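You operate a simulated robot arm through the tools that you are given. There is no shell and no other tool. Be economical: measure what you need, move in short steps, check, and stop when the job is done.

You run a simulated robot arm. Do the job below in one go: nothing can be reset, and whatever is moved stays where it is left.

JOB
Zero the thickness gauge first, then gauge the lot 22 swatch and bin it.
Fine: pass bin from 4.8 to 5.2 mm, otherwise hold bin; shut the gauge lever again at the end.

It is judged by the outcome, as a careful person would: the job done as asked, and still so three seconds after it is handed in. It fails if anything else is knocked over, pushed out of place, dropped, spilled or broken.

ROBOT AND FRAMES
A 7-joint arm with a two-finger parallel gripper, fixed in place. Base frame: the origin is at the foot of the arm, x ahead of it, y to its left, z up; the work surface is at about z = 860. Readings come in mm, rad, newtons and seconds.
With the tool pointing down near the work surface it reaches from about 240 to 680 mm from the base axis. Its first joint turns from -1.152 to 1.152 rad. Payload 2.4 kg.
Tool frame: the origin (TCP) lies between the finger pads and is the grasp point; the fingertips stand 30 mm ahead of it; z points along the fingers, y is the line along which they close. The gripper opens to 94 mm. The fingers are 28 mm wide and 10 mm thick; the gripper's body (50 by 96 mm) begins 55 mm behind the TCP.
Orientation is that of the tool frame in the base frame, as a unit quaternion [x, y, z, w]. With the fingers straight down and closing along the base's y, the tool's x points along the base's -x, its y along +y and its z along -z.

CONTROLS
- The arm moves only by the tool step_arm. Its argument "commands" is a list of rows, each an object (a shift or turn left out is 0, a gripper value left out holds the last) with "delta_pos": the shift along the tool's x, y, z in mm, a list of three; "angular": the turn, a rotation vector about the tool's x, y, z in rad, a list of three; "fingers": the gripper command, from -1 (shut) to 1 (fully open), values between in proportion. In form: [{"delta_pos": [x, y, z], "angular": [wx, wy, wz], "fingers": fingers}, ...]. A call has 1 to 12 rows; each row shifts and turns the commanded pose from where the row before left it, along the tool's axes as they then stand. A row lasts 0.2 s, in which the tool goes at most 50 mm and 0.15 rad; a call with a longer step from one row to the next is refused whole, and so is a gripper value outside its range. A pose out of reach is approached as far as the arm can. The call stops where the force on the tool passes 90 N (or 10 N more than at its start, if that is more) or the arm is blocked; 0.2 s more then pass. The fingers move at their own pace (about 153 mm/s each) and stop on an object; they squeeze with about 34 N. The grip force told is the motor's: it shows also when the fingers shut on nothing. Time passes only in rows, and 0.2 s behind the last, so rows that do not move let the fingers close. The reply holds the time, the measured pose of the TCP, the force on the tool along the base axes, the opening and the grip force, in the units named above and with some noise, with the torque about the TCP (base axes, N m) and any sound that the robot's microphone picked up, and new pictures: "pictures" is both (left out), scene, wrist or none.
- Cameras (640 x 400 px; columns grow to the right, rows downward): "scene" is fixed at [46.5, 478.8, 1459.3]; the picture's right is [-0.68, -0.73, 0.00], its down [-0.31, 0.29, -0.90] and it looks along [0.66, -0.62, -0.43] (base axes); focal length 326 px, centre (320, 200). "wrist" rides on the gripper at [76, 14, -102] in the tool frame; the picture's right is [-0.18, 0.98, 0.00], its down [-0.75, -0.14, -0.64] and it looks along [-0.63, -0.12, 0.77] (tool axes); focal length 243 px, centre (320, 200). There is no depth. A picture from a camera that has moved, and an enlarged one, comes with that camera's place and axes in the base frame and with its lens.
- zoom(camera, box): a new picture of the part [left, top, right, bottom] of that camera's present view, enlarged. It takes no simulated time.
- finish_job(): hands the job in; it is judged then, once.

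Work in short steps. Places have to be worked out from the pictures, the camera data and where the tool is seen: move nearer, look again, correct. Check each grasp and each placing, and mend what went wrong. You have 120 turns and 200 pictures in all, those below and enlarged ones among them. Open the gripper and draw the arm clear of the work before you hand the job in, unless the task says otherwise; then end with one line.

The tools are called after "Emit:" as a command line: name --argument value ..., lists and objects as JSON in quotes. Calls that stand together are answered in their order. step_arm: Moves the arm, as the interface text tells. Its arguments: {"type":"object","properties":{"commands":{"type":"array"},"pictures":{"type":"string","enum":["both","scene","wrist","none"]}},"required":["commands"]} The other tools are called the same way: zoom (camera, box) takes an enlarged picture of a part of a camera's view; finish_job () hands the job in.

At the start:

```text
t: 0.0
ee_pos: [417.4, -116.9, 1280.4]
ee_rot: [0.0, 1.0, 0.0, 0.0]
wrist_force: [0.2, -0.2, 0.9]
wrist_torque: [-0.04, 0.01, 0.0]
width: 94.0
grasp_force: 0.0
```

scene: 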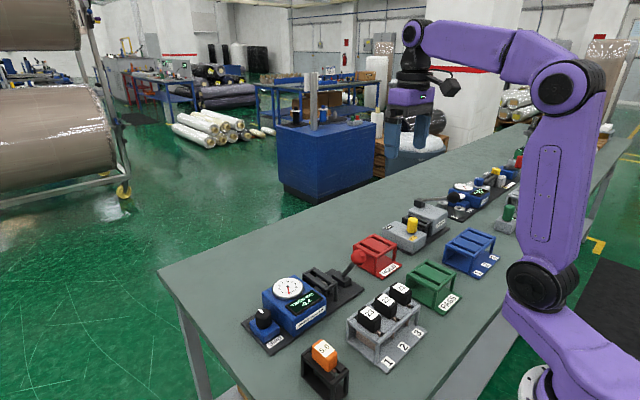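
wrist: 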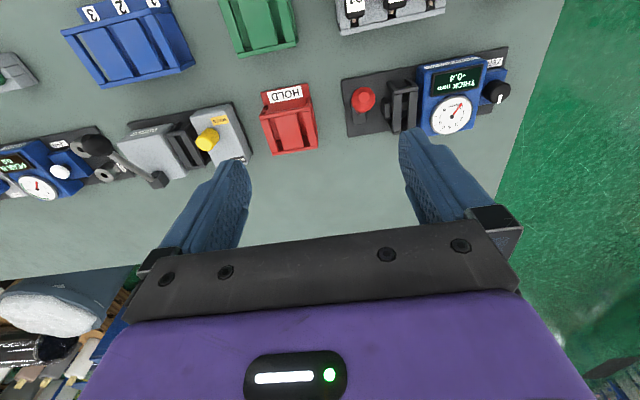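

I see a thickness gauge (blue with dial), a swatch rack, an orange block (5.0 reference?), and hold/pass bins. I'll zoom for details.

Emit:
zoom --camera "scene" --box '[230, 250, 390, 350]'

Emit:
zoom --camera "scene" --box '[290, 270, 450, 400]'

Emit:
zoom --camera "wrist" --box '[330, 0, 530, 140]'

Emit:
zoom --camera "scene" --box '[340, 150, 540, 275]'

```text
4.00 times, centred on (310, 300) of scene
camera zoom: at [46.5, 478.8, 1459.3], right [-0.68, -0.73, 0.0], down [-0.31, 0.29, -0.9], along [0.66, -0.62, -0.43], focal length 1303 px, centre (360, -200)
```

zoom: 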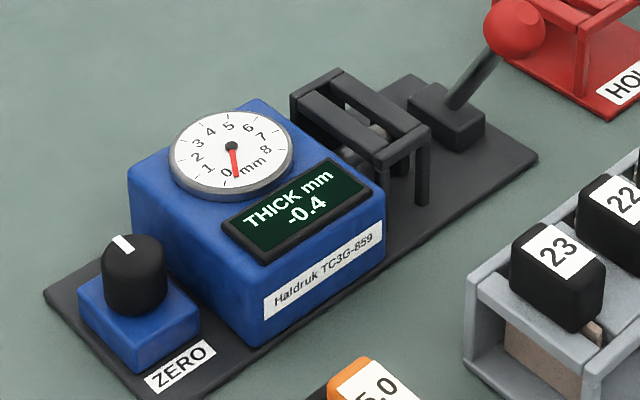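

```text
3.08 times, centred on (370, 335) of scene
camera zoom: at [46.5, 478.8, 1459.3], right [-0.68, -0.73, 0.0], down [-0.31, 0.29, -0.9], along [0.66, -0.62, -0.43], focal length 1002 px, centre (166, -215)
```

zoom: 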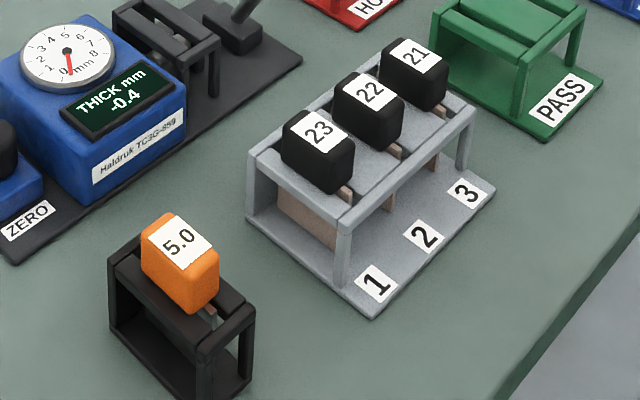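

```text
2.86 times, centred on (430, 70) of wrist
camera zoom: at [340.0, -101.8, 1383.7], right [0.18, 0.98, 0.0], down [0.75, -0.14, 0.64], along [0.63, -0.12, -0.77], focal length 693 px, centre (6, 571)
```

zoom: 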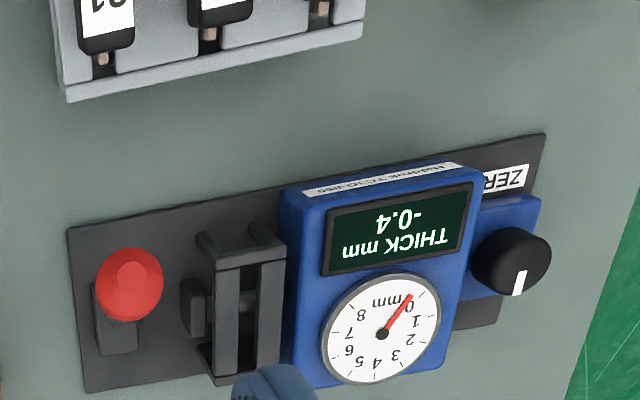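

```text
3.20 times, centred on (440, 212) of scene
camera zoom: at [46.5, 478.8, 1459.3], right [-0.68, -0.73, 0.0], down [-0.31, 0.29, -0.9], along [0.66, -0.62, -0.43], focal length 1042 px, centre (-64, 160)
```

zoom: 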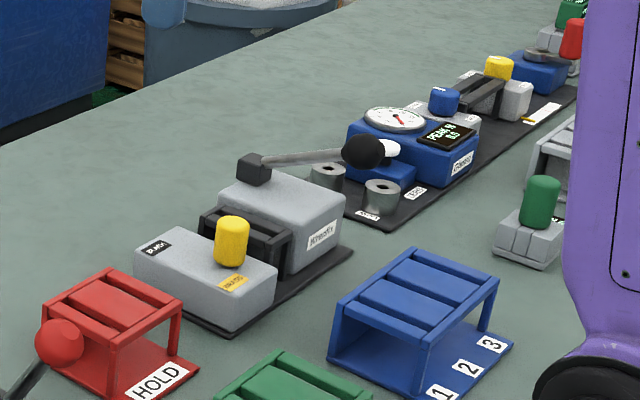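

Reading is −0.4 and the knob reads ZERO at one end, lever with red ball at the other. I'll move nearer for a better view of the gauge.

Emit:
step_arm --commands '[{"delta_pos": [7, 34, 30]}, {"delta_pos": [7, 34, 30]}, {"delta_pos": [7, 34, 30]}, {"delta_pos": [7, 34, 30]}, {"delta_pos": [7, 34, 30]}, {"delta_pos": [6, 33, 30]}]'

```text
t: 1.4
ee_pos: [377.2, 87.5, 1097.0]
ee_rot: [0.001, 1.0, 0.001, 0.0]
wrist_force: [0.5, 0.2, -0.3]
wrist_torque: [0.02, 0.01, -0.01]
width: 94.1
grasp_force: 0.1
camera wrist: at [299.4, 100.6, 1200.1], right [0.19, 0.98, 0.0], down [0.75, -0.14, 0.64], along [0.63, -0.12, -0.77], focal length 243 px, centre (320, 200)
```

scene: 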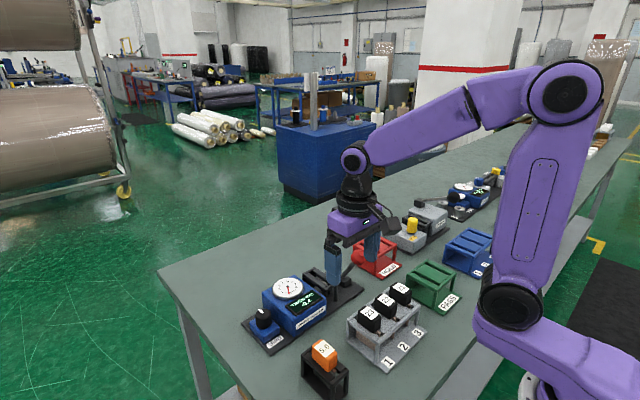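
wrist: 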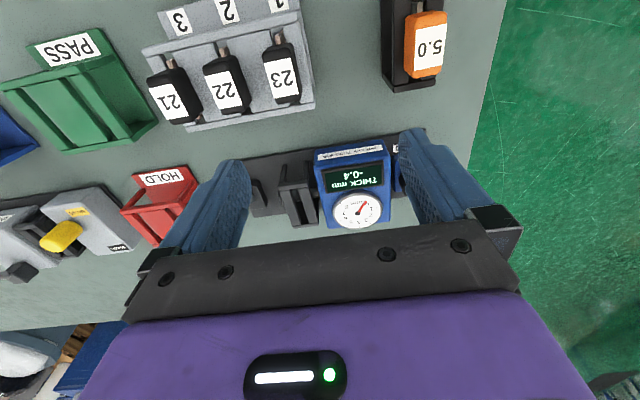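

The gauge is hidden behind the fingers; I'll move 80 mm forward so it appears higher in the image.

Emit:
step_arm --commands '[{"delta_pos": [-45, 0, 0]}, {"delta_pos": [-45, 0, 0]}]' --pictures "none"

Emit:
zoom --camera "wrist" --box '[200, 0, 500, 188]'

```text
t: 2.0
ee_pos: [468.9, 84.8, 1101.3]
ee_rot: [0.001, 1.0, 0.001, -0.001]
wrist_force: [0.0, 0.0, 0.1]
wrist_torque: [0.0, -0.02, 0.03]
width: 93.9
grasp_force: 0.2
```

```text
2.13 times, centred on (350, 94) of wrist
camera zoom: at [391.6, 99.3, 1204.1], right [0.18, 0.98, 0.0], down [0.75, -0.14, 0.64], along [0.63, -0.12, -0.77], focal length 516 px, centre (256, 426)
```

zoom: 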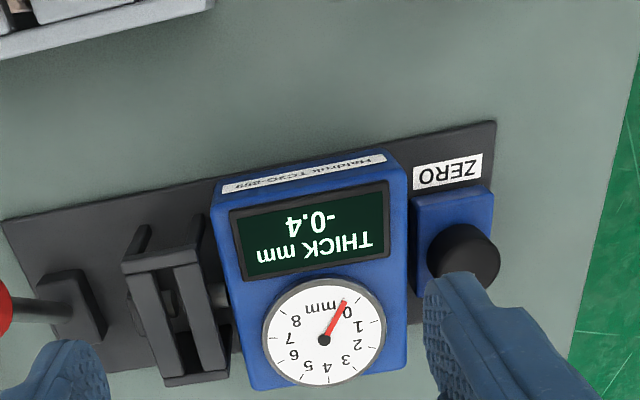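

Now I'll check the jaw area in the slot and the lever.

Emit:
zoom --camera "wrist" --box '[195, 80, 315, 195]'

Emit:
zoom --camera "scene" --box '[295, 245, 375, 315]'

```text
3.48 times, centred on (255, 138) of wrist
camera zoom: at [391.6, 99.3, 1204.1], right [0.18, 0.98, 0.0], down [0.75, -0.14, 0.64], along [0.63, -0.12, -0.77], focal length 844 px, centre (546, 417)
```

zoom: 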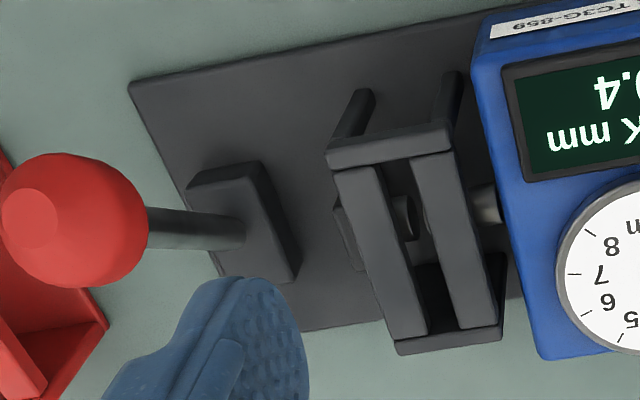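

```text
5.71 times, centred on (335, 280) of scene
camera zoom: at [46.5, 478.8, 1459.3], right [-0.68, -0.73, 0.0], down [-0.31, 0.29, -0.9], along [0.66, -0.62, -0.43], focal length 1861 px, centre (234, -257)
```

zoom: 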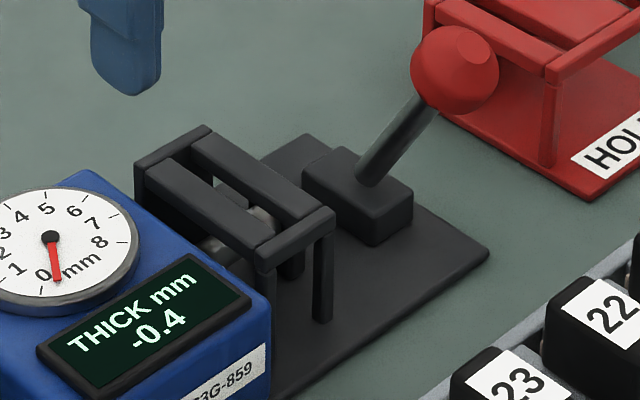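

Emit:
zoom --camera "wrist" --box '[250, 115, 300, 155]'

Emit:
zoom --camera "scene" --box '[310, 260, 350, 290]'

```text
10.00 times, centred on (275, 135) of wrist
camera zoom: at [391.6, 99.3, 1204.1], right [0.18, 0.98, 0.0], down [0.75, -0.14, 0.64], along [0.63, -0.12, -0.77], focal length 2426 px, centre (770, 850)
```

zoom: 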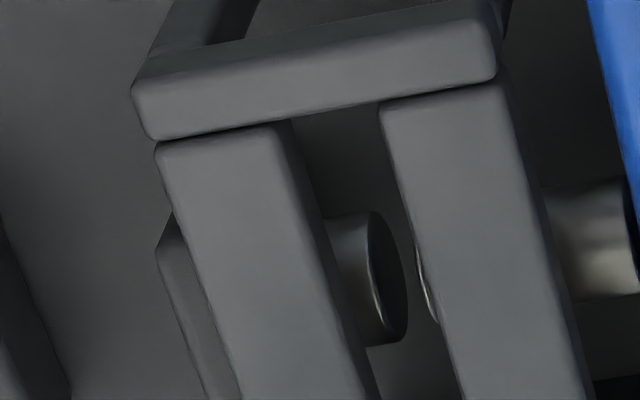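

```text
13.33 times, centred on (330, 275) of scene
camera zoom: at [46.5, 478.8, 1459.3], right [-0.68, -0.73, 0.0], down [-0.31, 0.29, -0.9], along [0.66, -0.62, -0.43], focal length 4343 px, centre (187, -800)
```

zoom: 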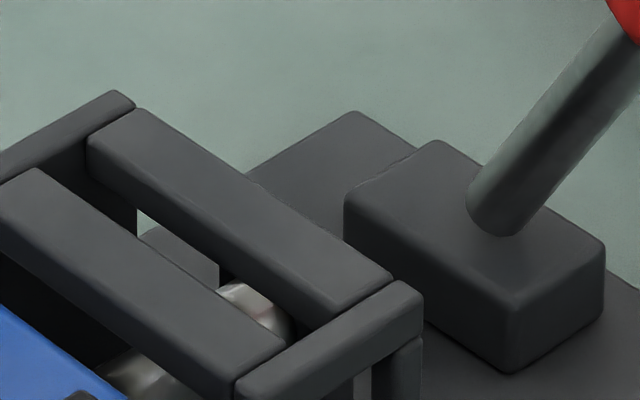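

The lever leans outward (−y) and there's a visible jaw gap, so it may be open. I'll go above the ball (est. 528, −95, 930) and turn the gripper −90° so it closes along x.

Emit:
step_arm --commands '[{"delta_pos": [-15, -45, 0]}, {"delta_pos": [-15, -45, 0]}, {"delta_pos": [-15, -45, 0]}, {"delta_pos": [-15, -45, 0]}]' --pictures "none"

Emit:
step_arm --commands '[{"angular": [0, 0, -0.1428]}, {"angular": [0, 0, -0.1428]}, {"angular": [0, 0, -0.1428]}, {"angular": [0, 0, -0.1428]}, {"angular": [0, 0, -0.1428]}, {"angular": [0, 0, -0.1428]}, {"angular": [0, 0, -0.1428]}, {"angular": [0, 0, -0.1428]}, {"angular": [0, 0, -0.1428]}, {"angular": [0, 0, -0.1428]}, {"angular": [0, 0, -0.1428]}]'

```text
t: 3.0
ee_pos: [528.5, -94.7, 1100.1]
ee_rot: [0.0, 1.0, 0.0, 0.0]
wrist_force: [0.8, -1.0, 0.4]
wrist_torque: [0.02, -0.03, 0.01]
width: 94.0
grasp_force: 0.1
```

```text
t: 5.4
ee_pos: [526.9, -93.1, 1100.3]
ee_rot: [0.707, -0.707, -0.001, 0.0]
wrist_force: [0.7, 0.1, 0.1]
wrist_torque: [0.01, 0.03, 0.01]
width: 93.8
grasp_force: 0.0
camera wrist: at [511.7, -168.4, 1203.7], right [-0.98, 0.18, 0.0], down [0.14, 0.75, 0.64], along [0.12, 0.63, -0.77], focal length 243 px, centre (320, 200)
```

scene: 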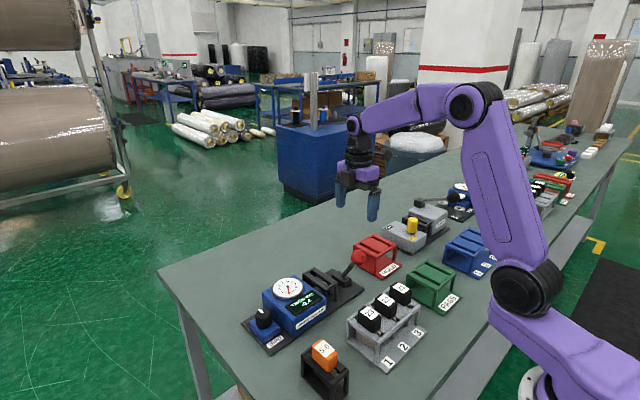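
wrist: 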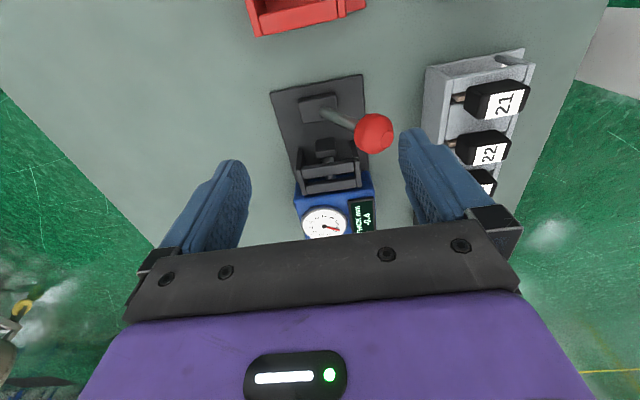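

Triangulating from two wrist views: ball at about (479, −58, 977), pivot (533, −59, 880), so the lever swings in the x–z plane. I'll rotate back so the fingers close along y and move above the ball.

Emit:
step_arm --commands '[{"angular": [0, 0, 0.1428]}, {"angular": [0, 0, 0.1428]}, {"angular": [0, 0, 0.1428]}, {"angular": [0, 0, 0.1428]}, {"angular": [0, 0, 0.1428]}, {"angular": [0, 0, 0.1428]}, {"angular": [0, 0, 0.1428]}, {"angular": [0, 0, 0.1428]}, {"angular": [0, 0, 0.1428]}, {"angular": [0, 0, 0.1428]}, {"angular": [0, 0, 0.1428]}]' --pictures "none"

Emit:
step_arm --commands '[{"delta_pos": [24, 18, 20]}, {"delta_pos": [24, 18, 20]}]'

```text
t: 7.8
ee_pos: [526.6, -92.6, 1100.2]
ee_rot: [0.001, 1.0, 0.0, 0.0]
wrist_force: [-0.9, 0.4, 0.0]
wrist_torque: [-0.02, -0.01, 0.04]
width: 93.9
grasp_force: 0.0
```

```text
t: 8.4
ee_pos: [478.5, -59.7, 1059.7]
ee_rot: [0.0, 1.0, -0.001, 0.0]
wrist_force: [0.5, -0.1, 0.2]
wrist_torque: [-0.01, 0.02, -0.03]
width: 94.0
grasp_force: 0.0
camera wrist: at [401.7, -44.1, 1163.5], right [0.18, 0.98, 0.0], down [0.75, -0.14, 0.64], along [0.63, -0.12, -0.77], focal length 243 px, centre (320, 200)
```

scene: 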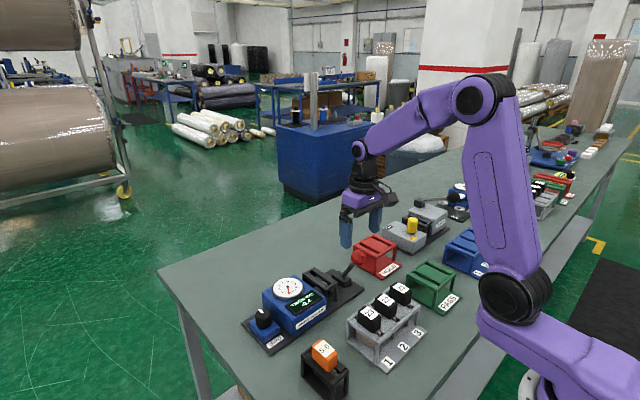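
wrist: 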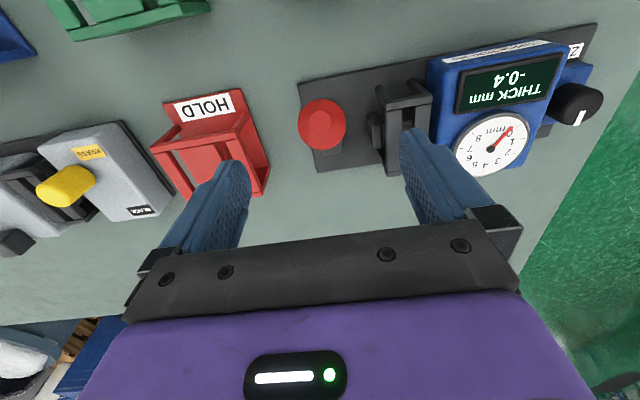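

Ball matches the estimate. I narrow the gripper to 60 mm, descend so TCP is about 10 mm above the ball's centre, then close.

Emit:
step_arm --commands '[{"delta_pos": [0, 2, 30], "fingers": 0.28}, {"delta_pos": [0, 0, 25]}, {"delta_pos": [0, 0, 17]}, {"delta_pos": [0, 0, 0], "fingers": -1}, {"delta_pos": [0, 0, 0]}]'

```text
t: 9.6
ee_pos: [478.9, -57.1, 987.5]
ee_rot: [0.0, 1.0, 0.0, 0.001]
wrist_force: [-2.9, 2.5, 3.8]
wrist_torque: [0.08, 0.02, -0.04]
width: 37.1
grasp_force: 44.8
camera wrist: at [401.6, -42.7, 1091.7], right [0.18, 0.98, 0.0], down [0.75, -0.14, 0.64], along [0.63, -0.12, -0.77], focal length 243 px, centre (320, 200)
```

scene: 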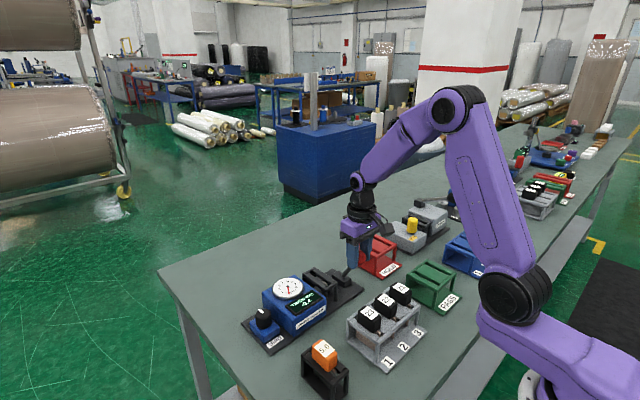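
wrist: 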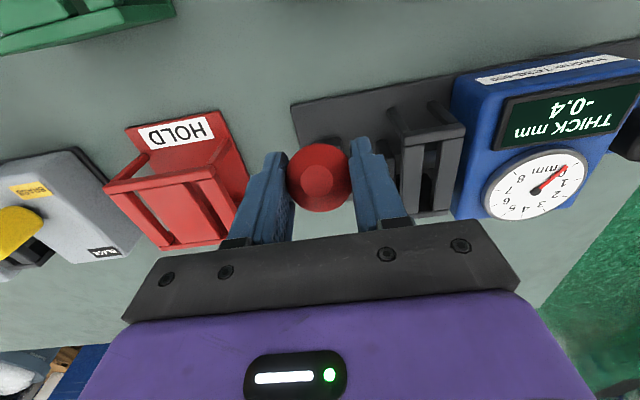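

Ball gripped (37 mm). I test the lever by moving it a little along its arc toward +x and watch force and display.

Emit:
step_arm --commands '[{"delta_pos": [-8, 0, -4]}, {"delta_pos": [-8, 0, -3]}]' --pictures "wrist"

```text
t: 10.2
ee_pos: [491.6, -57.2, 995.6]
ee_rot: [0.001, 1.0, 0.0, -0.003]
wrist_force: [-11.3, -2.6, -10.6]
wrist_torque: [-0.02, 1.52, -0.06]
width: 37.2
grasp_force: 45.1
camera wrist: at [415.7, -42.5, 1098.7], right [0.19, 0.98, 0.0], down [0.76, -0.14, 0.64], along [0.63, -0.12, -0.77], focal length 243 px, centre (320, 200)
```

wrist: 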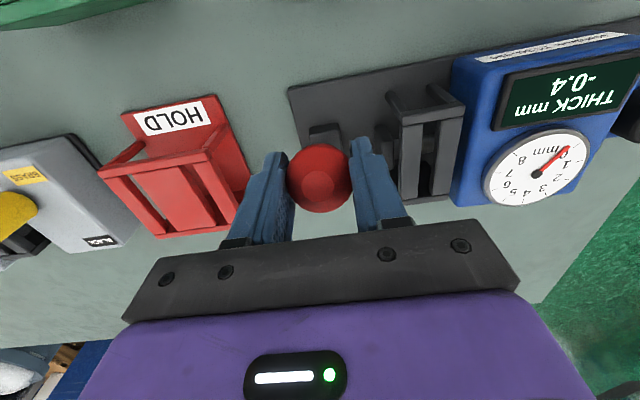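

The lever moves with some friction. Continue along the arc to upright.

Emit:
step_arm --commands '[{"delta_pos": [-10, 0, -3]}, {"delta_pos": [-10, 0, -2]}, {"delta_pos": [-10, 0, -1]}, {"delta_pos": [-10, 0, 0]}]'

```text
t: 11.2
ee_pos: [534.4, -57.8, 1002.4]
ee_rot: [0.001, 1.0, -0.001, 0.001]
wrist_force: [-12.0, -11.3, 13.8]
wrist_torque: [-0.16, 1.31, -0.04]
width: 36.9
grasp_force: 45.0
camera wrist: at [455.9, -42.4, 1105.7], right [0.19, 0.98, 0.0], down [0.75, -0.14, 0.64], along [0.63, -0.12, -0.77], focal length 243 px, centre (320, 200)
```

scene: 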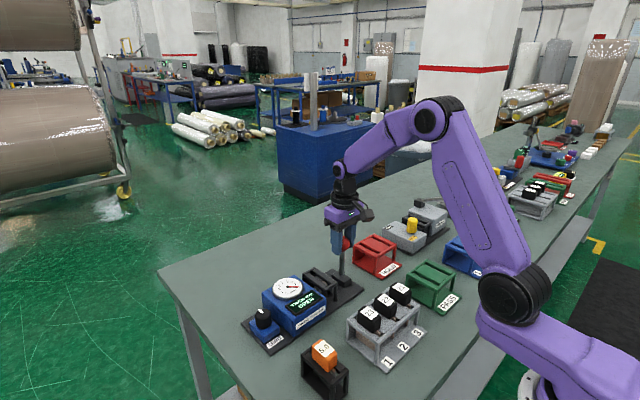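
wrist: 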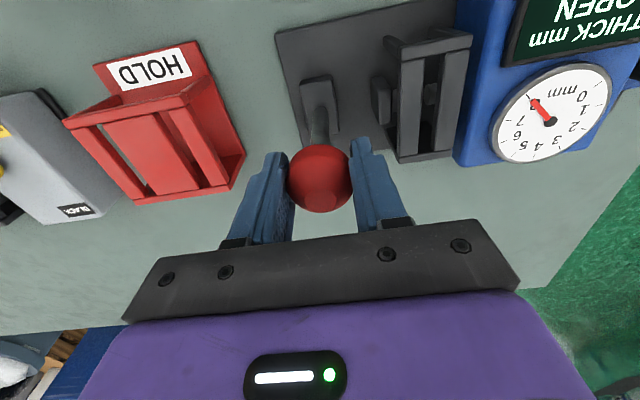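

The display now says OPEN, so the original position was shut. I move the lever back to shut, slightly overdriving.

Emit:
step_arm --commands '[{"delta_pos": [10, 0, 0]}, {"delta_pos": [10, 0, 1]}, {"delta_pos": [10, 0, 2]}, {"delta_pos": [10, 0, 3]}, {"delta_pos": [8, 0, 3]}, {"delta_pos": [8, 0, 4]}, {"delta_pos": [4, 0, 2]}]'

```text
t: 12.8
ee_pos: [479.4, -57.1, 986.6]
ee_rot: [-0.001, 1.0, -0.001, 0.005]
wrist_force: [18.5, -24.0, 16.0]
wrist_torque: [-0.38, 0.18, -0.15]
width: 37.1
grasp_force: 45.1
camera wrist: at [400.3, -42.3, 1089.3], right [0.18, 0.98, 0.0], down [0.75, -0.14, 0.65], along [0.64, -0.12, -0.76], focal length 243 px, centre (320, 200)
```

scene: 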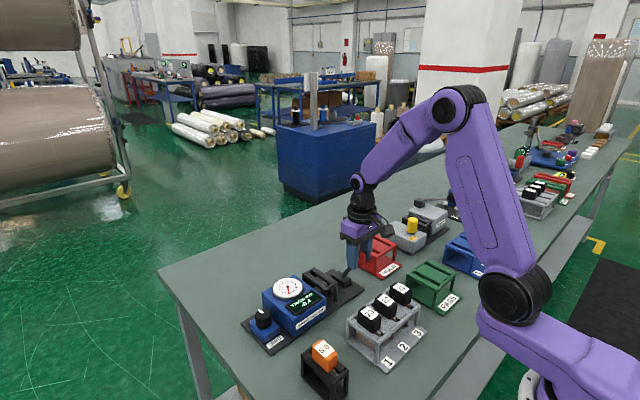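
wrist: 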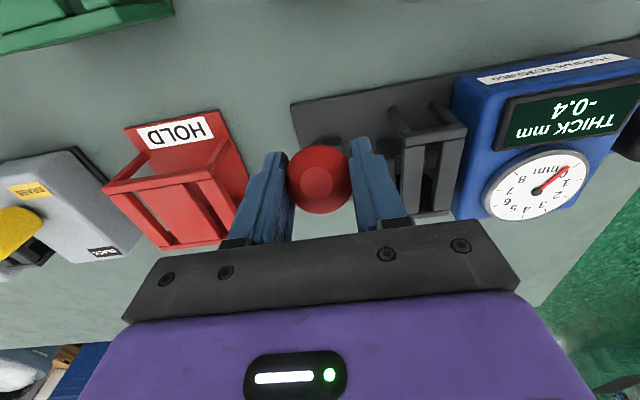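

Shut again, −0.4. Release, lift, and go toward the knob (est. 526, 192, ~915).

Emit:
step_arm --commands '[{"fingers": 0.28}, {"delta_pos": [0, 0, -40]}, {"delta_pos": [0, 0, -40]}, {"delta_pos": [-4, 45, 0]}, {"delta_pos": [-4, 45, 0]}, {"delta_pos": [-4, 45, 0]}, {"delta_pos": [-4, 45, 0]}, {"delta_pos": [-4, 45, 0]}, {"delta_pos": [-4, 25, 0]}]'

```text
t: 14.8
ee_pos: [498.0, 196.1, 1065.1]
ee_rot: [0.001, 1.0, 0.0, 0.0]
wrist_force: [0.2, -0.7, -0.4]
wrist_torque: [-0.01, 0.01, -0.03]
width: 60.3
grasp_force: 0.1
camera wrist: at [420.1, 211.3, 1167.5], right [0.18, 0.98, 0.0], down [0.75, -0.14, 0.64], along [0.63, -0.12, -0.77], focal length 243 px, centre (320, 200)
```

scene: 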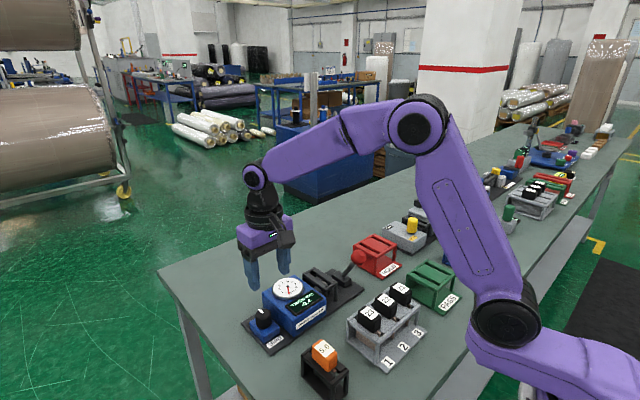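
wrist: 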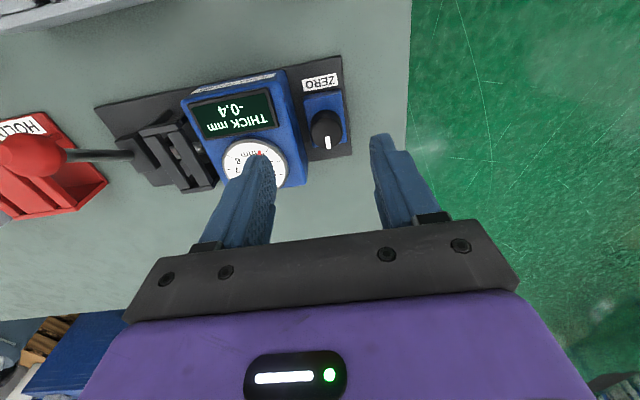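

Triangulated knob top ≈ (530, 198, 903). The gauge body is close on its −y side, so I'll rotate −90° to close along x and place above the knob.

Emit:
step_arm --commands '[{"delta_pos": [-32, 2, 0]}, {"angular": [0, 0, -0.1428]}, {"angular": [0, 0, -0.1428]}, {"angular": [0, 0, -0.1428]}, {"angular": [0, 0, -0.1428]}, {"angular": [0, 0, -0.1428]}, {"angular": [0, 0, -0.1428]}, {"angular": [0, 0, -0.1428]}, {"angular": [0, 0, -0.1428]}, {"angular": [0, 0, -0.1428]}, {"angular": [0, 0, -0.1428]}, {"angular": [0, 0, -0.1428]}]'

```text
t: 17.4
ee_pos: [530.6, 196.6, 1065.8]
ee_rot: [0.708, -0.706, 0.0, 0.001]
wrist_force: [0.0, -0.2, -0.7]
wrist_torque: [-0.02, 0.02, -0.03]
width: 60.2
grasp_force: 0.1
camera wrist: at [515.4, 120.5, 1169.8], right [-0.98, 0.18, 0.0], down [0.14, 0.75, 0.64], along [0.12, 0.63, -0.77], focal length 243 px, centre (320, 200)
```

scene: 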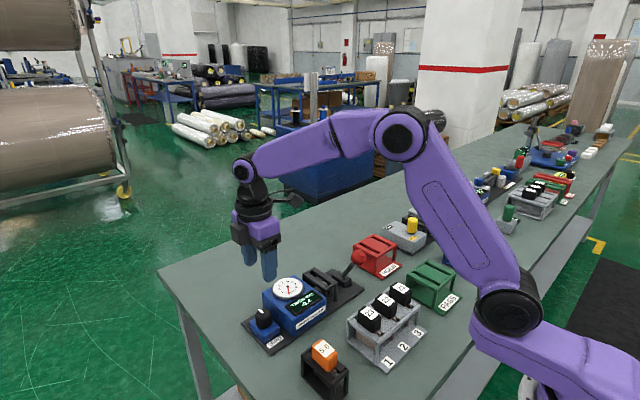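
wrist: 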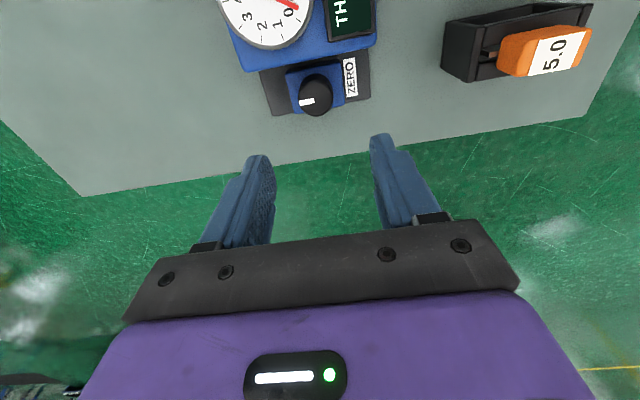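

Knob seen at about (533, 199). Descend in steps, first to TCP z≈950.

Emit:
step_arm --commands '[{"delta_pos": [-2.4, -2, 40]}, {"delta_pos": [0, 0, 40]}, {"delta_pos": [0, 0, 36]}]'

```text
t: 18.2
ee_pos: [532.3, 199.2, 950.6]
ee_rot: [0.707, -0.707, 0.0, 0.0]
wrist_force: [0.4, -0.2, 0.3]
wrist_torque: [-0.02, -0.03, -0.02]
width: 60.4
grasp_force: 0.0
camera wrist: at [517.1, 123.6, 1053.8], right [-0.98, 0.18, 0.0], down [0.14, 0.75, 0.64], along [0.12, 0.63, -0.77], focal length 243 px, centre (320, 200)
```

scene: 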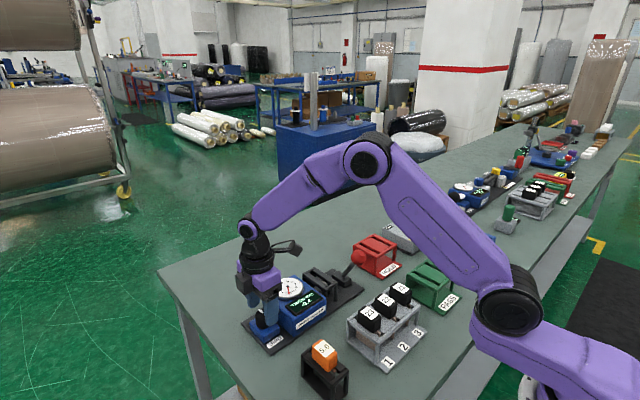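
wrist: 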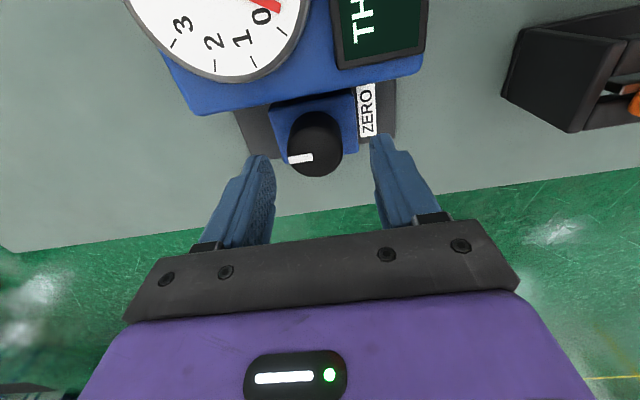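

Knob top ≈ (534, 197, 915). Descend to TCP z≈918 and close.

Emit:
step_arm --commands '[{"delta_pos": [1.5, -1.5, 16]}, {"delta_pos": [0, 0, 16]}, {"fingers": -1}, {"delta_pos": [0, 0, 0]}]'

```text
t: 19.2
ee_pos: [534.3, 197.5, 918.0]
ee_rot: [-0.706, 0.708, 0.0, 0.0]
wrist_force: [-1.8, -1.5, 5.9]
wrist_torque: [-0.05, 0.26, -0.01]
width: 35.8
grasp_force: 44.8
camera wrist: at [519.8, 121.5, 1021.8], right [-0.98, 0.19, 0.0], down [0.14, 0.75, 0.64], along [0.12, 0.63, -0.77], focal length 243 px, centre (320, 200)
```

scene: 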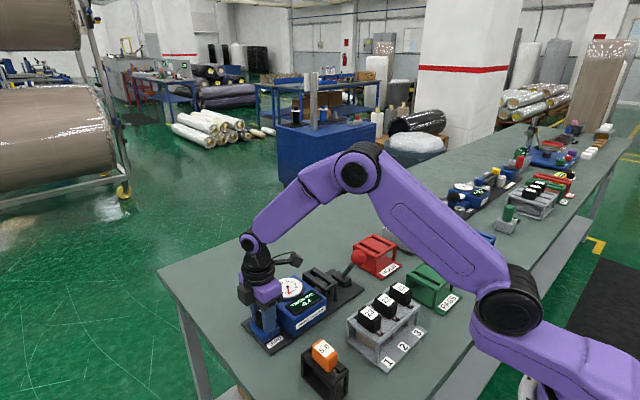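
wrist: 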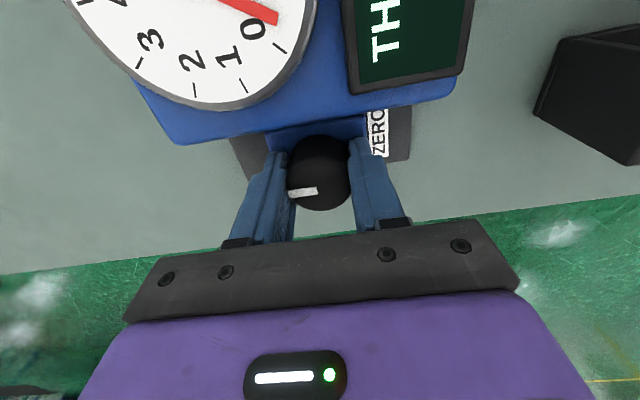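

Knob gripped (36 mm). I turn it +0.2 rad about tool z and read the display.

Emit:
step_arm --commands '[{"angular": [0, 0, 0.1]}, {"angular": [0, 0, 0.1]}, {"angular": [0, 0, 0]}]' --pictures "none"

Emit:
zoom --camera "scene" --box '[230, 260, 350, 340]'

```text
t: 20.0
ee_pos: [535.1, 198.2, 919.1]
ee_rot: [-0.633, 0.774, -0.001, 0.002]
wrist_force: [6.7, -0.4, 14.1]
wrist_torque: [-0.87, 1.63, 0.36]
width: 35.9
grasp_force: 44.9
```

```text
5.00 times, centred on (290, 300) of scene
camera zoom: at [46.5, 478.7, 1459.4], right [-0.68, -0.73, 0.0], down [-0.31, 0.29, -0.9], along [0.66, -0.62, -0.43], focal length 1628 px, centre (470, -300)
```

zoom: 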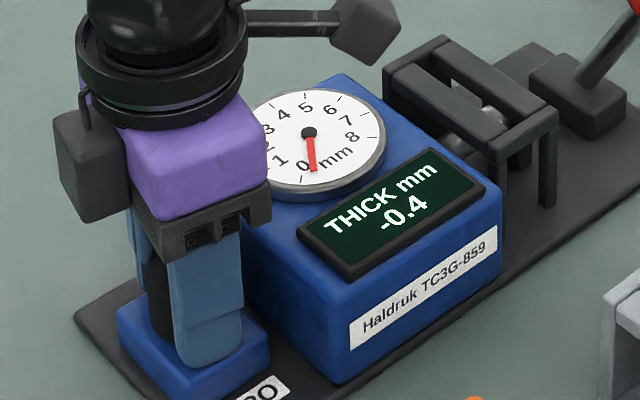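

No change yet at 0.2 rad. I turn another 0.3 rad and look at whether the knob follows.

Emit:
step_arm --commands '[{"angular": [0, 0, 0.1]}, {"angular": [0, 0, 0.1]}, {"angular": [0, 0, 0.1]}, {"angular": [0, 0, 0]}]' --pictures "wrist"

Emit:
zoom --camera "scene" --box '[230, 260, 350, 340]'

```text
t: 21.0
ee_pos: [534.9, 198.7, 917.9]
ee_rot: [-0.509, 0.861, 0.0, 0.001]
wrist_force: [10.1, -3.1, -3.1]
wrist_torque: [0.83, -0.25, 0.0]
width: 35.9
grasp_force: 45.1
camera wrist: at [484.9, 137.6, 1021.7], right [-0.77, 0.64, 0.0], down [0.49, 0.59, 0.64], along [0.41, 0.5, -0.77], focal length 243 px, centre (320, 200)
```

wrist: 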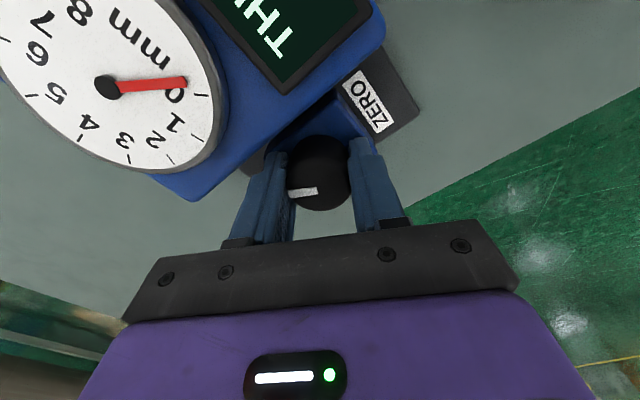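

```text
5.00 times, centred on (290, 300) of scene
camera zoom: at [46.8, 478.7, 1459.4], right [-0.68, -0.73, 0.0], down [-0.31, 0.29, -0.9], along [0.66, -0.62, -0.43], focal length 1628 px, centre (470, -300)
```

zoom: 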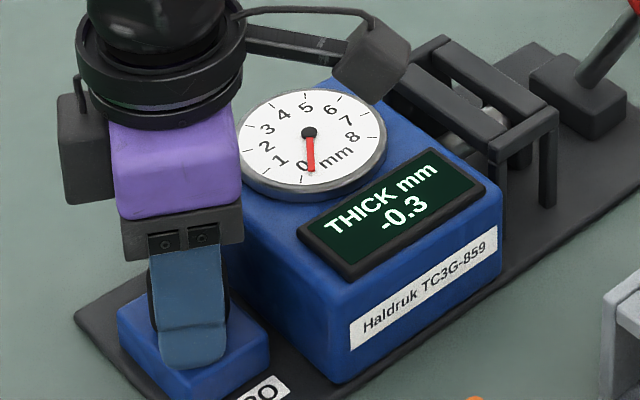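

The knob follows; −0.3 now, so the direction is right. Continue by 0.6 rad.

Emit:
step_arm --commands '[{"angular": [0, 0, 0.1]}, {"angular": [0, 0, 0.1]}, {"angular": [0, 0, 0.1]}, {"angular": [0, 0, 0.1]}, {"angular": [0, 0, 0.1]}, {"angular": [0, 0, 0.1]}, {"angular": [0, 0, 0]}]' --pictures "none"

Emit:
zoom --camera "scene" --box '[230, 260, 350, 340]'

```text
t: 22.6
ee_pos: [537.1, 199.3, 918.6]
ee_rot: [-0.24, 0.971, -0.002, 0.004]
wrist_force: [34.6, -0.8, -2.9]
wrist_torque: [-1.82, 1.99, 3.4]
width: 35.7
grasp_force: 44.9
```

```text
5.00 times, centred on (290, 300) of scene
camera zoom: at [47.6, 478.9, 1459.3], right [-0.68, -0.73, 0.0], down [-0.31, 0.29, -0.9], along [0.66, -0.62, -0.43], focal length 1628 px, centre (470, -300)
```

zoom: 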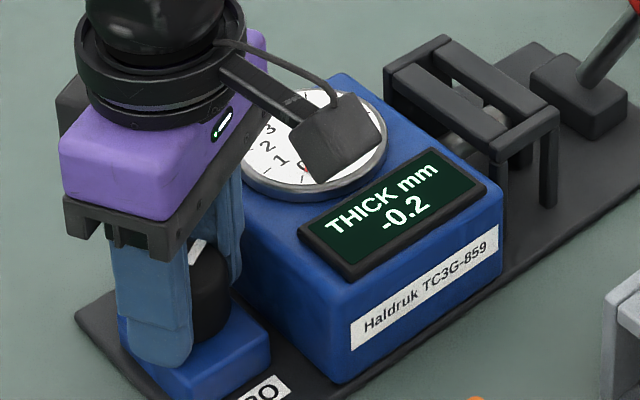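

−0.2 now, but side force is growing (finger near gauge body). I release slightly, lift off, turn back, and look before regrasping.

Emit:
step_arm --commands '[{"fingers": -0.1}, {"delta_pos": [0, 0, -20]}, {"delta_pos": [0, 0, -20], "fingers": 0.2}, {"angular": [0, 0, -0.14]}, {"angular": [0, 0, -0.14]}, {"angular": [0, 0, -0.14]}, {"angular": [0, 0, -0.14]}, {"angular": [0, 0, -0.14]}, {"angular": [0, 0, -0.14]}, {"angular": [0, 0, -0.14]}, {"angular": [0, 0, -0.14]}, {"angular": [0, 0, -0.05]}]'

Emit:
zoom --camera "scene" --box '[230, 260, 350, 340]'

```text
t: 23.1
ee_pos: [534.8, 200.9, 919.3]
ee_rot: [-0.234, 0.972, 0.002, 0.006]
wrist_force: [17.7, 7.0, -28.8]
wrist_torque: [-0.02, -1.43, 0.03]
width: 43.1
grasp_force: 0.5
stopped in row 2: the force on the tool passed its limit at 128 N (the readings are from after the stop); the commanded pose is now the measured one
camera wrist: at [458.9, 178.7, 1021.3], right [-0.28, 0.96, 0.0], down [0.73, 0.21, 0.65], along [0.62, 0.19, -0.76], focal length 243 px, centre (320, 200)
```

scene: 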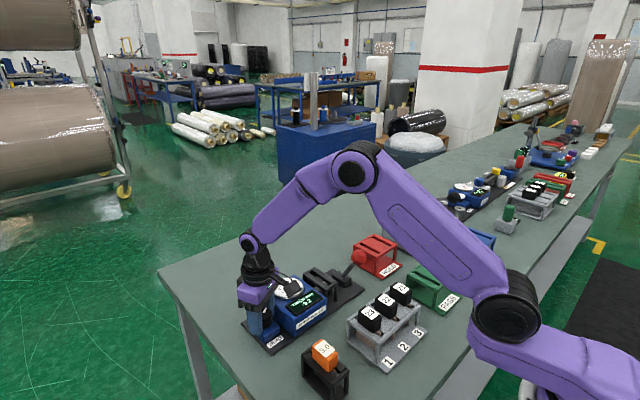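
wrist: 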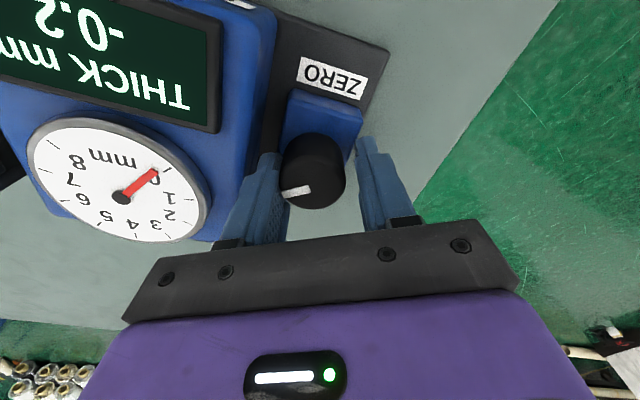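

```text
5.00 times, centred on (290, 300) of scene
camera zoom: at [47.4, 479.2, 1459.2], right [-0.68, -0.73, 0.0], down [-0.31, 0.29, -0.9], along [0.66, -0.62, -0.43], focal length 1628 px, centre (470, -300)
```

zoom: 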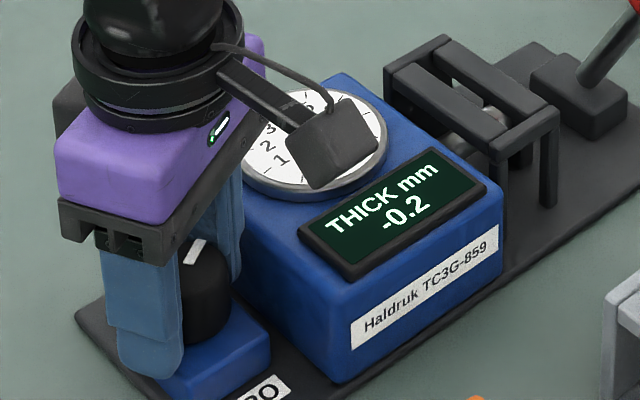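

The left finger is binding against the gauge body. I ease the opening to 39 mm, turn back slightly away from the body, then lift.

Emit:
step_arm --commands '[{"fingers": -0.17}, {"angular": [0, 0, -0.08]}, {"angular": [0, 0, -0.08]}, {"delta_pos": [0, 0, -5]}]'

Emit:
zoom --camera "scene" --box '[230, 260, 350, 340]'

```text
t: 24.1
ee_pos: [532.5, 200.0, 919.5]
ee_rot: [-0.306, 0.952, 0.0, -0.001]
wrist_force: [9.5, -0.8, -80.3]
wrist_torque: [-0.24, -4.24, -2.82]
width: 42.5
grasp_force: 3.2
camera wrist: at [461.5, 166.7, 1022.6], right [-0.42, 0.91, 0.0], down [0.7, 0.32, 0.64], along [0.58, 0.27, -0.77], focal length 243 px, centre (320, 200)
```

scene: 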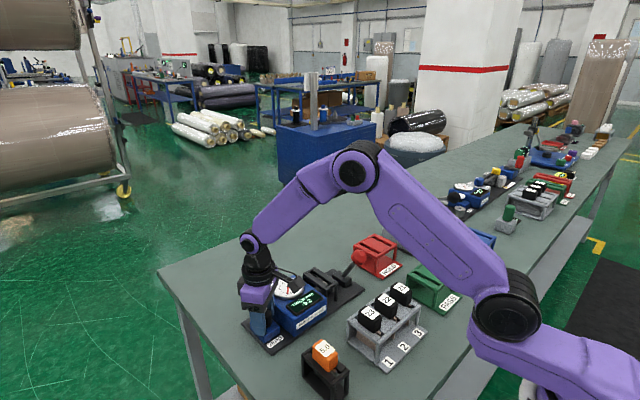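
wrist: 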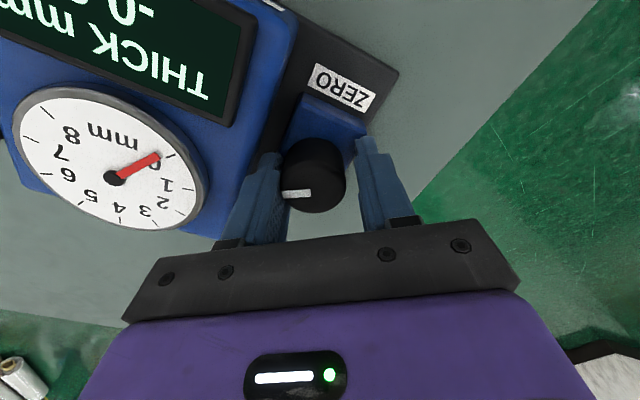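

```text
5.00 times, centred on (290, 300) of scene
camera zoom: at [48.1, 479.3, 1459.1], right [-0.68, -0.73, 0.0], down [-0.31, 0.29, -0.9], along [0.66, -0.62, -0.43], focal length 1628 px, centre (470, -300)
```

zoom: 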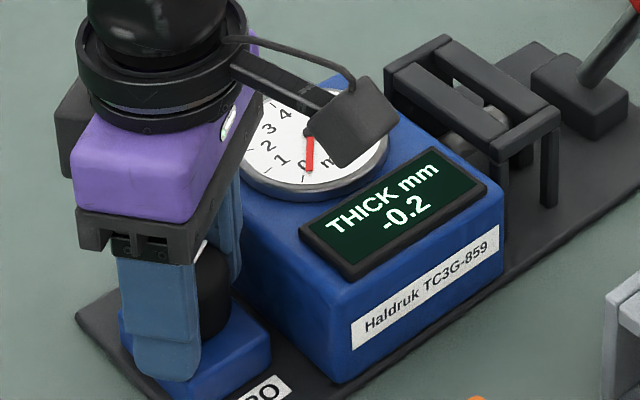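

The left finger is wedged between knob and body. I take the lift off, rotate back further toward the −90° orientation that was free, and open a little on the way.

Emit:
step_arm --commands '[{"delta_pos": [0, 0, 4]}, {"angular": [0, 0, -0.1]}, {"angular": [0, 0, -0.1]}, {"angular": [0, 0, -0.1]}, {"angular": [0, 0, -0.1]}, {"angular": [0, 0, -0.1]}]'

```text
t: 25.6
ee_pos: [535.3, 200.7, 923.9]
ee_rot: [-0.536, 0.844, 0.001, 0.007]
wrist_force: [-0.6, -4.8, 37.4]
wrist_torque: [-0.6, -0.52, -0.01]
width: 40.1
grasp_force: 0.8
camera wrist: at [487.3, 137.5, 1026.5], right [-0.81, 0.58, -0.01], down [0.44, 0.62, 0.65], along [0.38, 0.53, -0.76], focal length 243 px, centre (320, 200)
```

scene: 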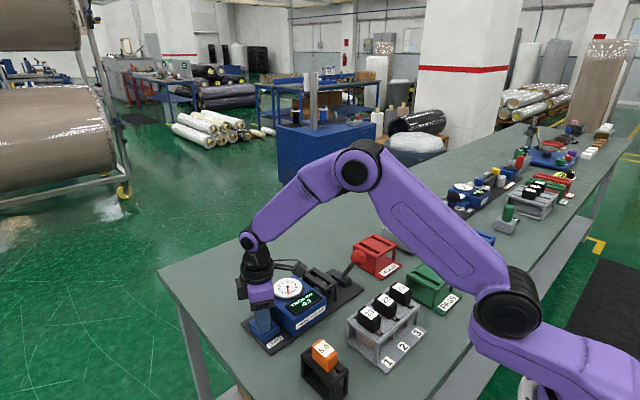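
wrist: 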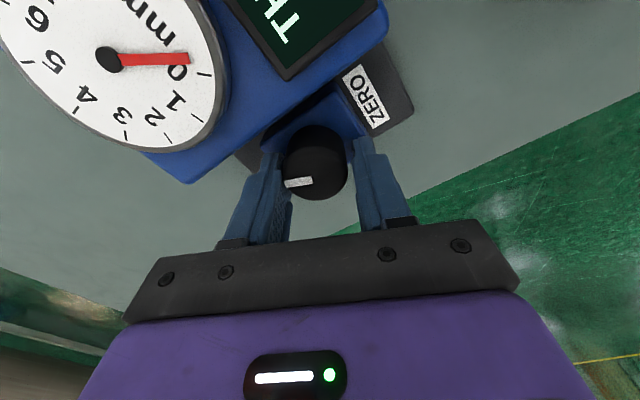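

Freed. I lift and open, rotate to about −1.9 rad so the next turn stays clear of the body, then check.

Emit:
step_arm --commands '[{"fingers": -0.05, "delta_pos": [0, 0, -8]}, {"delta_pos": [0, 0, -20]}, {"delta_pos": [0, 0, -10], "fingers": 0.2}, {"angular": [0, 0, -0.13]}, {"angular": [0, 0, -0.13]}, {"angular": [0, 0, -0.13]}, {"angular": [0, 0, -0.13]}, {"angular": [0, 0, -0.13]}, {"angular": [0, 0, -0.13]}]'

Emit:
zoom --camera "scene" --box '[230, 260, 350, 340]'

```text
t: 27.6
ee_pos: [532.8, 199.4, 958.0]
ee_rot: [0.817, -0.577, 0.0, -0.003]
wrist_force: [-0.2, 0.8, -0.1]
wrist_torque: [0.0, 0.03, 0.02]
width: 56.5
grasp_force: 0.1
camera wrist: at [543.1, 123.4, 1062.1], right [-0.99, -0.16, -0.01], down [-0.12, 0.75, 0.65], along [-0.1, 0.64, -0.76], focal length 243 px, centre (320, 200)
```

scene: 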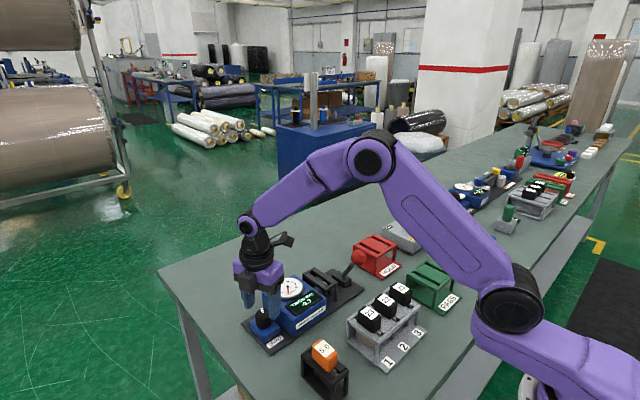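
wrist: 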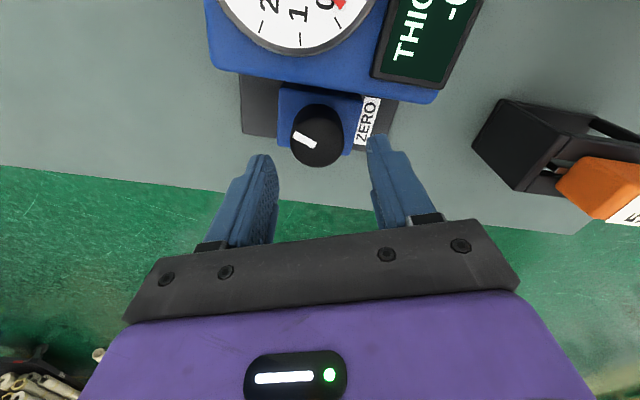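

```text
5.00 times, centred on (290, 300) of scene
camera zoom: at [46.5, 478.8, 1459.3], right [-0.68, -0.73, 0.0], down [-0.31, 0.29, -0.9], along [0.66, -0.62, -0.43], focal length 1628 px, centre (470, -300)
```

zoom: 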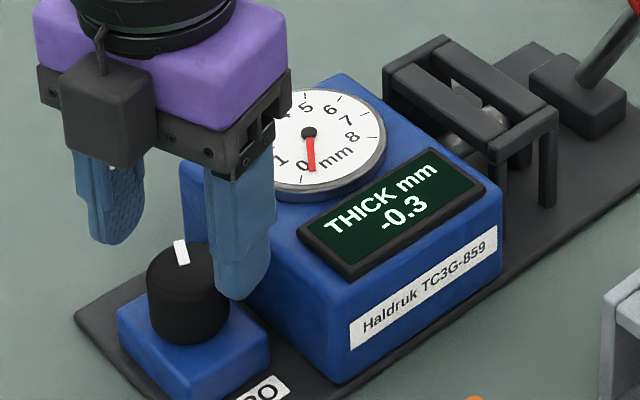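

Knob at about (534.5, 198). Centre over it, descend to z≈922 and grip, then turn +0.6.

Emit:
step_arm --commands '[{"delta_pos": [1.9, -1.1, 18]}, {"delta_pos": [0, 0, 17]}, {"fingers": -1}, {"delta_pos": [0, 0, 0]}, {"angular": [0, 0, 0.1]}, {"angular": [0, 0, 0.1]}, {"angular": [0, 0, 0.1]}, {"angular": [0, 0, 0.1]}, {"angular": [0, 0, 0.1]}, {"angular": [0, 0, 0.1]}, {"angular": [0, 0, 0]}]' --pictures "wrist"

Emit:
zoom --camera "scene" --box '[230, 260, 350, 340]'

```text
t: 29.9
ee_pos: [534.4, 195.4, 923.3]
ee_rot: [-0.608, 0.794, 0.001, 0.003]
wrist_force: [11.7, -7.2, -3.4]
wrist_torque: [-0.44, 0.62, 0.01]
width: 35.9
grasp_force: 45.1
camera wrist: at [500.0, 126.7, 1026.8], right [-0.9, 0.43, 0.0], down [0.33, 0.69, 0.65], along [0.28, 0.58, -0.76], focal length 243 px, centre (320, 200)
```

wrist: 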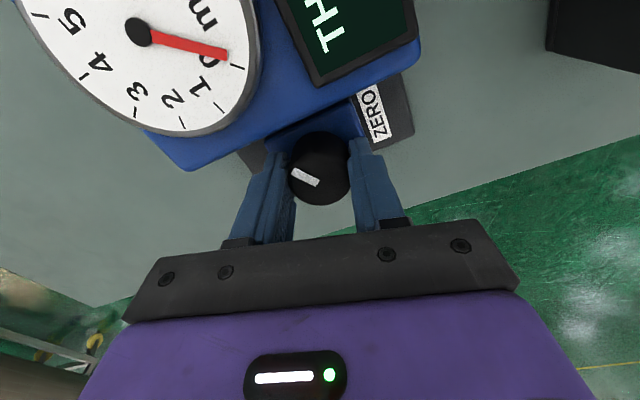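

```text
5.00 times, centred on (290, 300) of scene
camera zoom: at [46.9, 478.6, 1459.4], right [-0.68, -0.73, 0.0], down [-0.31, 0.29, -0.9], along [0.66, -0.62, -0.43], focal length 1628 px, centre (470, -300)
```

zoom: 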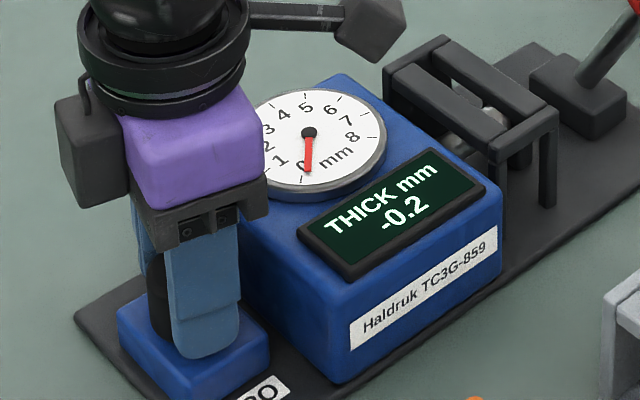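

−0.2 again, with low force. Turn another 0.4 rad with a small +y correction.

Emit:
step_arm --commands '[{"delta_pos": [-1, 0, 0], "angular": [0, 0, 0.1]}, {"delta_pos": [-1, 0, 0], "angular": [0, 0, 0.1]}, {"angular": [0, 0, 0.1]}, {"angular": [0, 0, 0.1]}, {"angular": [0, 0, 0]}]' --pictures "none"

Emit:
zoom --camera "scene" --box '[230, 260, 350, 340]'

```text
t: 31.1
ee_pos: [535.2, 197.7, 924.1]
ee_rot: [-0.437, 0.9, 0.0, 0.002]
wrist_force: [-2.4, -23.3, 5.6]
wrist_torque: [-0.7, 0.13, -0.07]
width: 35.6
grasp_force: 45.0
```

```text
5.00 times, centred on (290, 300) of scene
camera zoom: at [46.4, 478.1, 1459.6], right [-0.68, -0.73, 0.0], down [-0.31, 0.29, -0.9], along [0.66, -0.62, -0.43], focal length 1628 px, centre (470, -300)
```

zoom: 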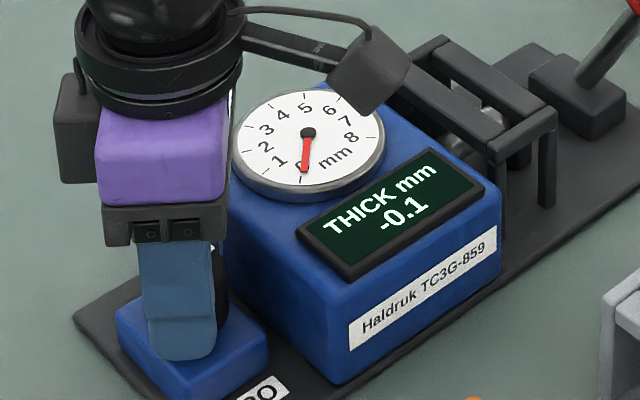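

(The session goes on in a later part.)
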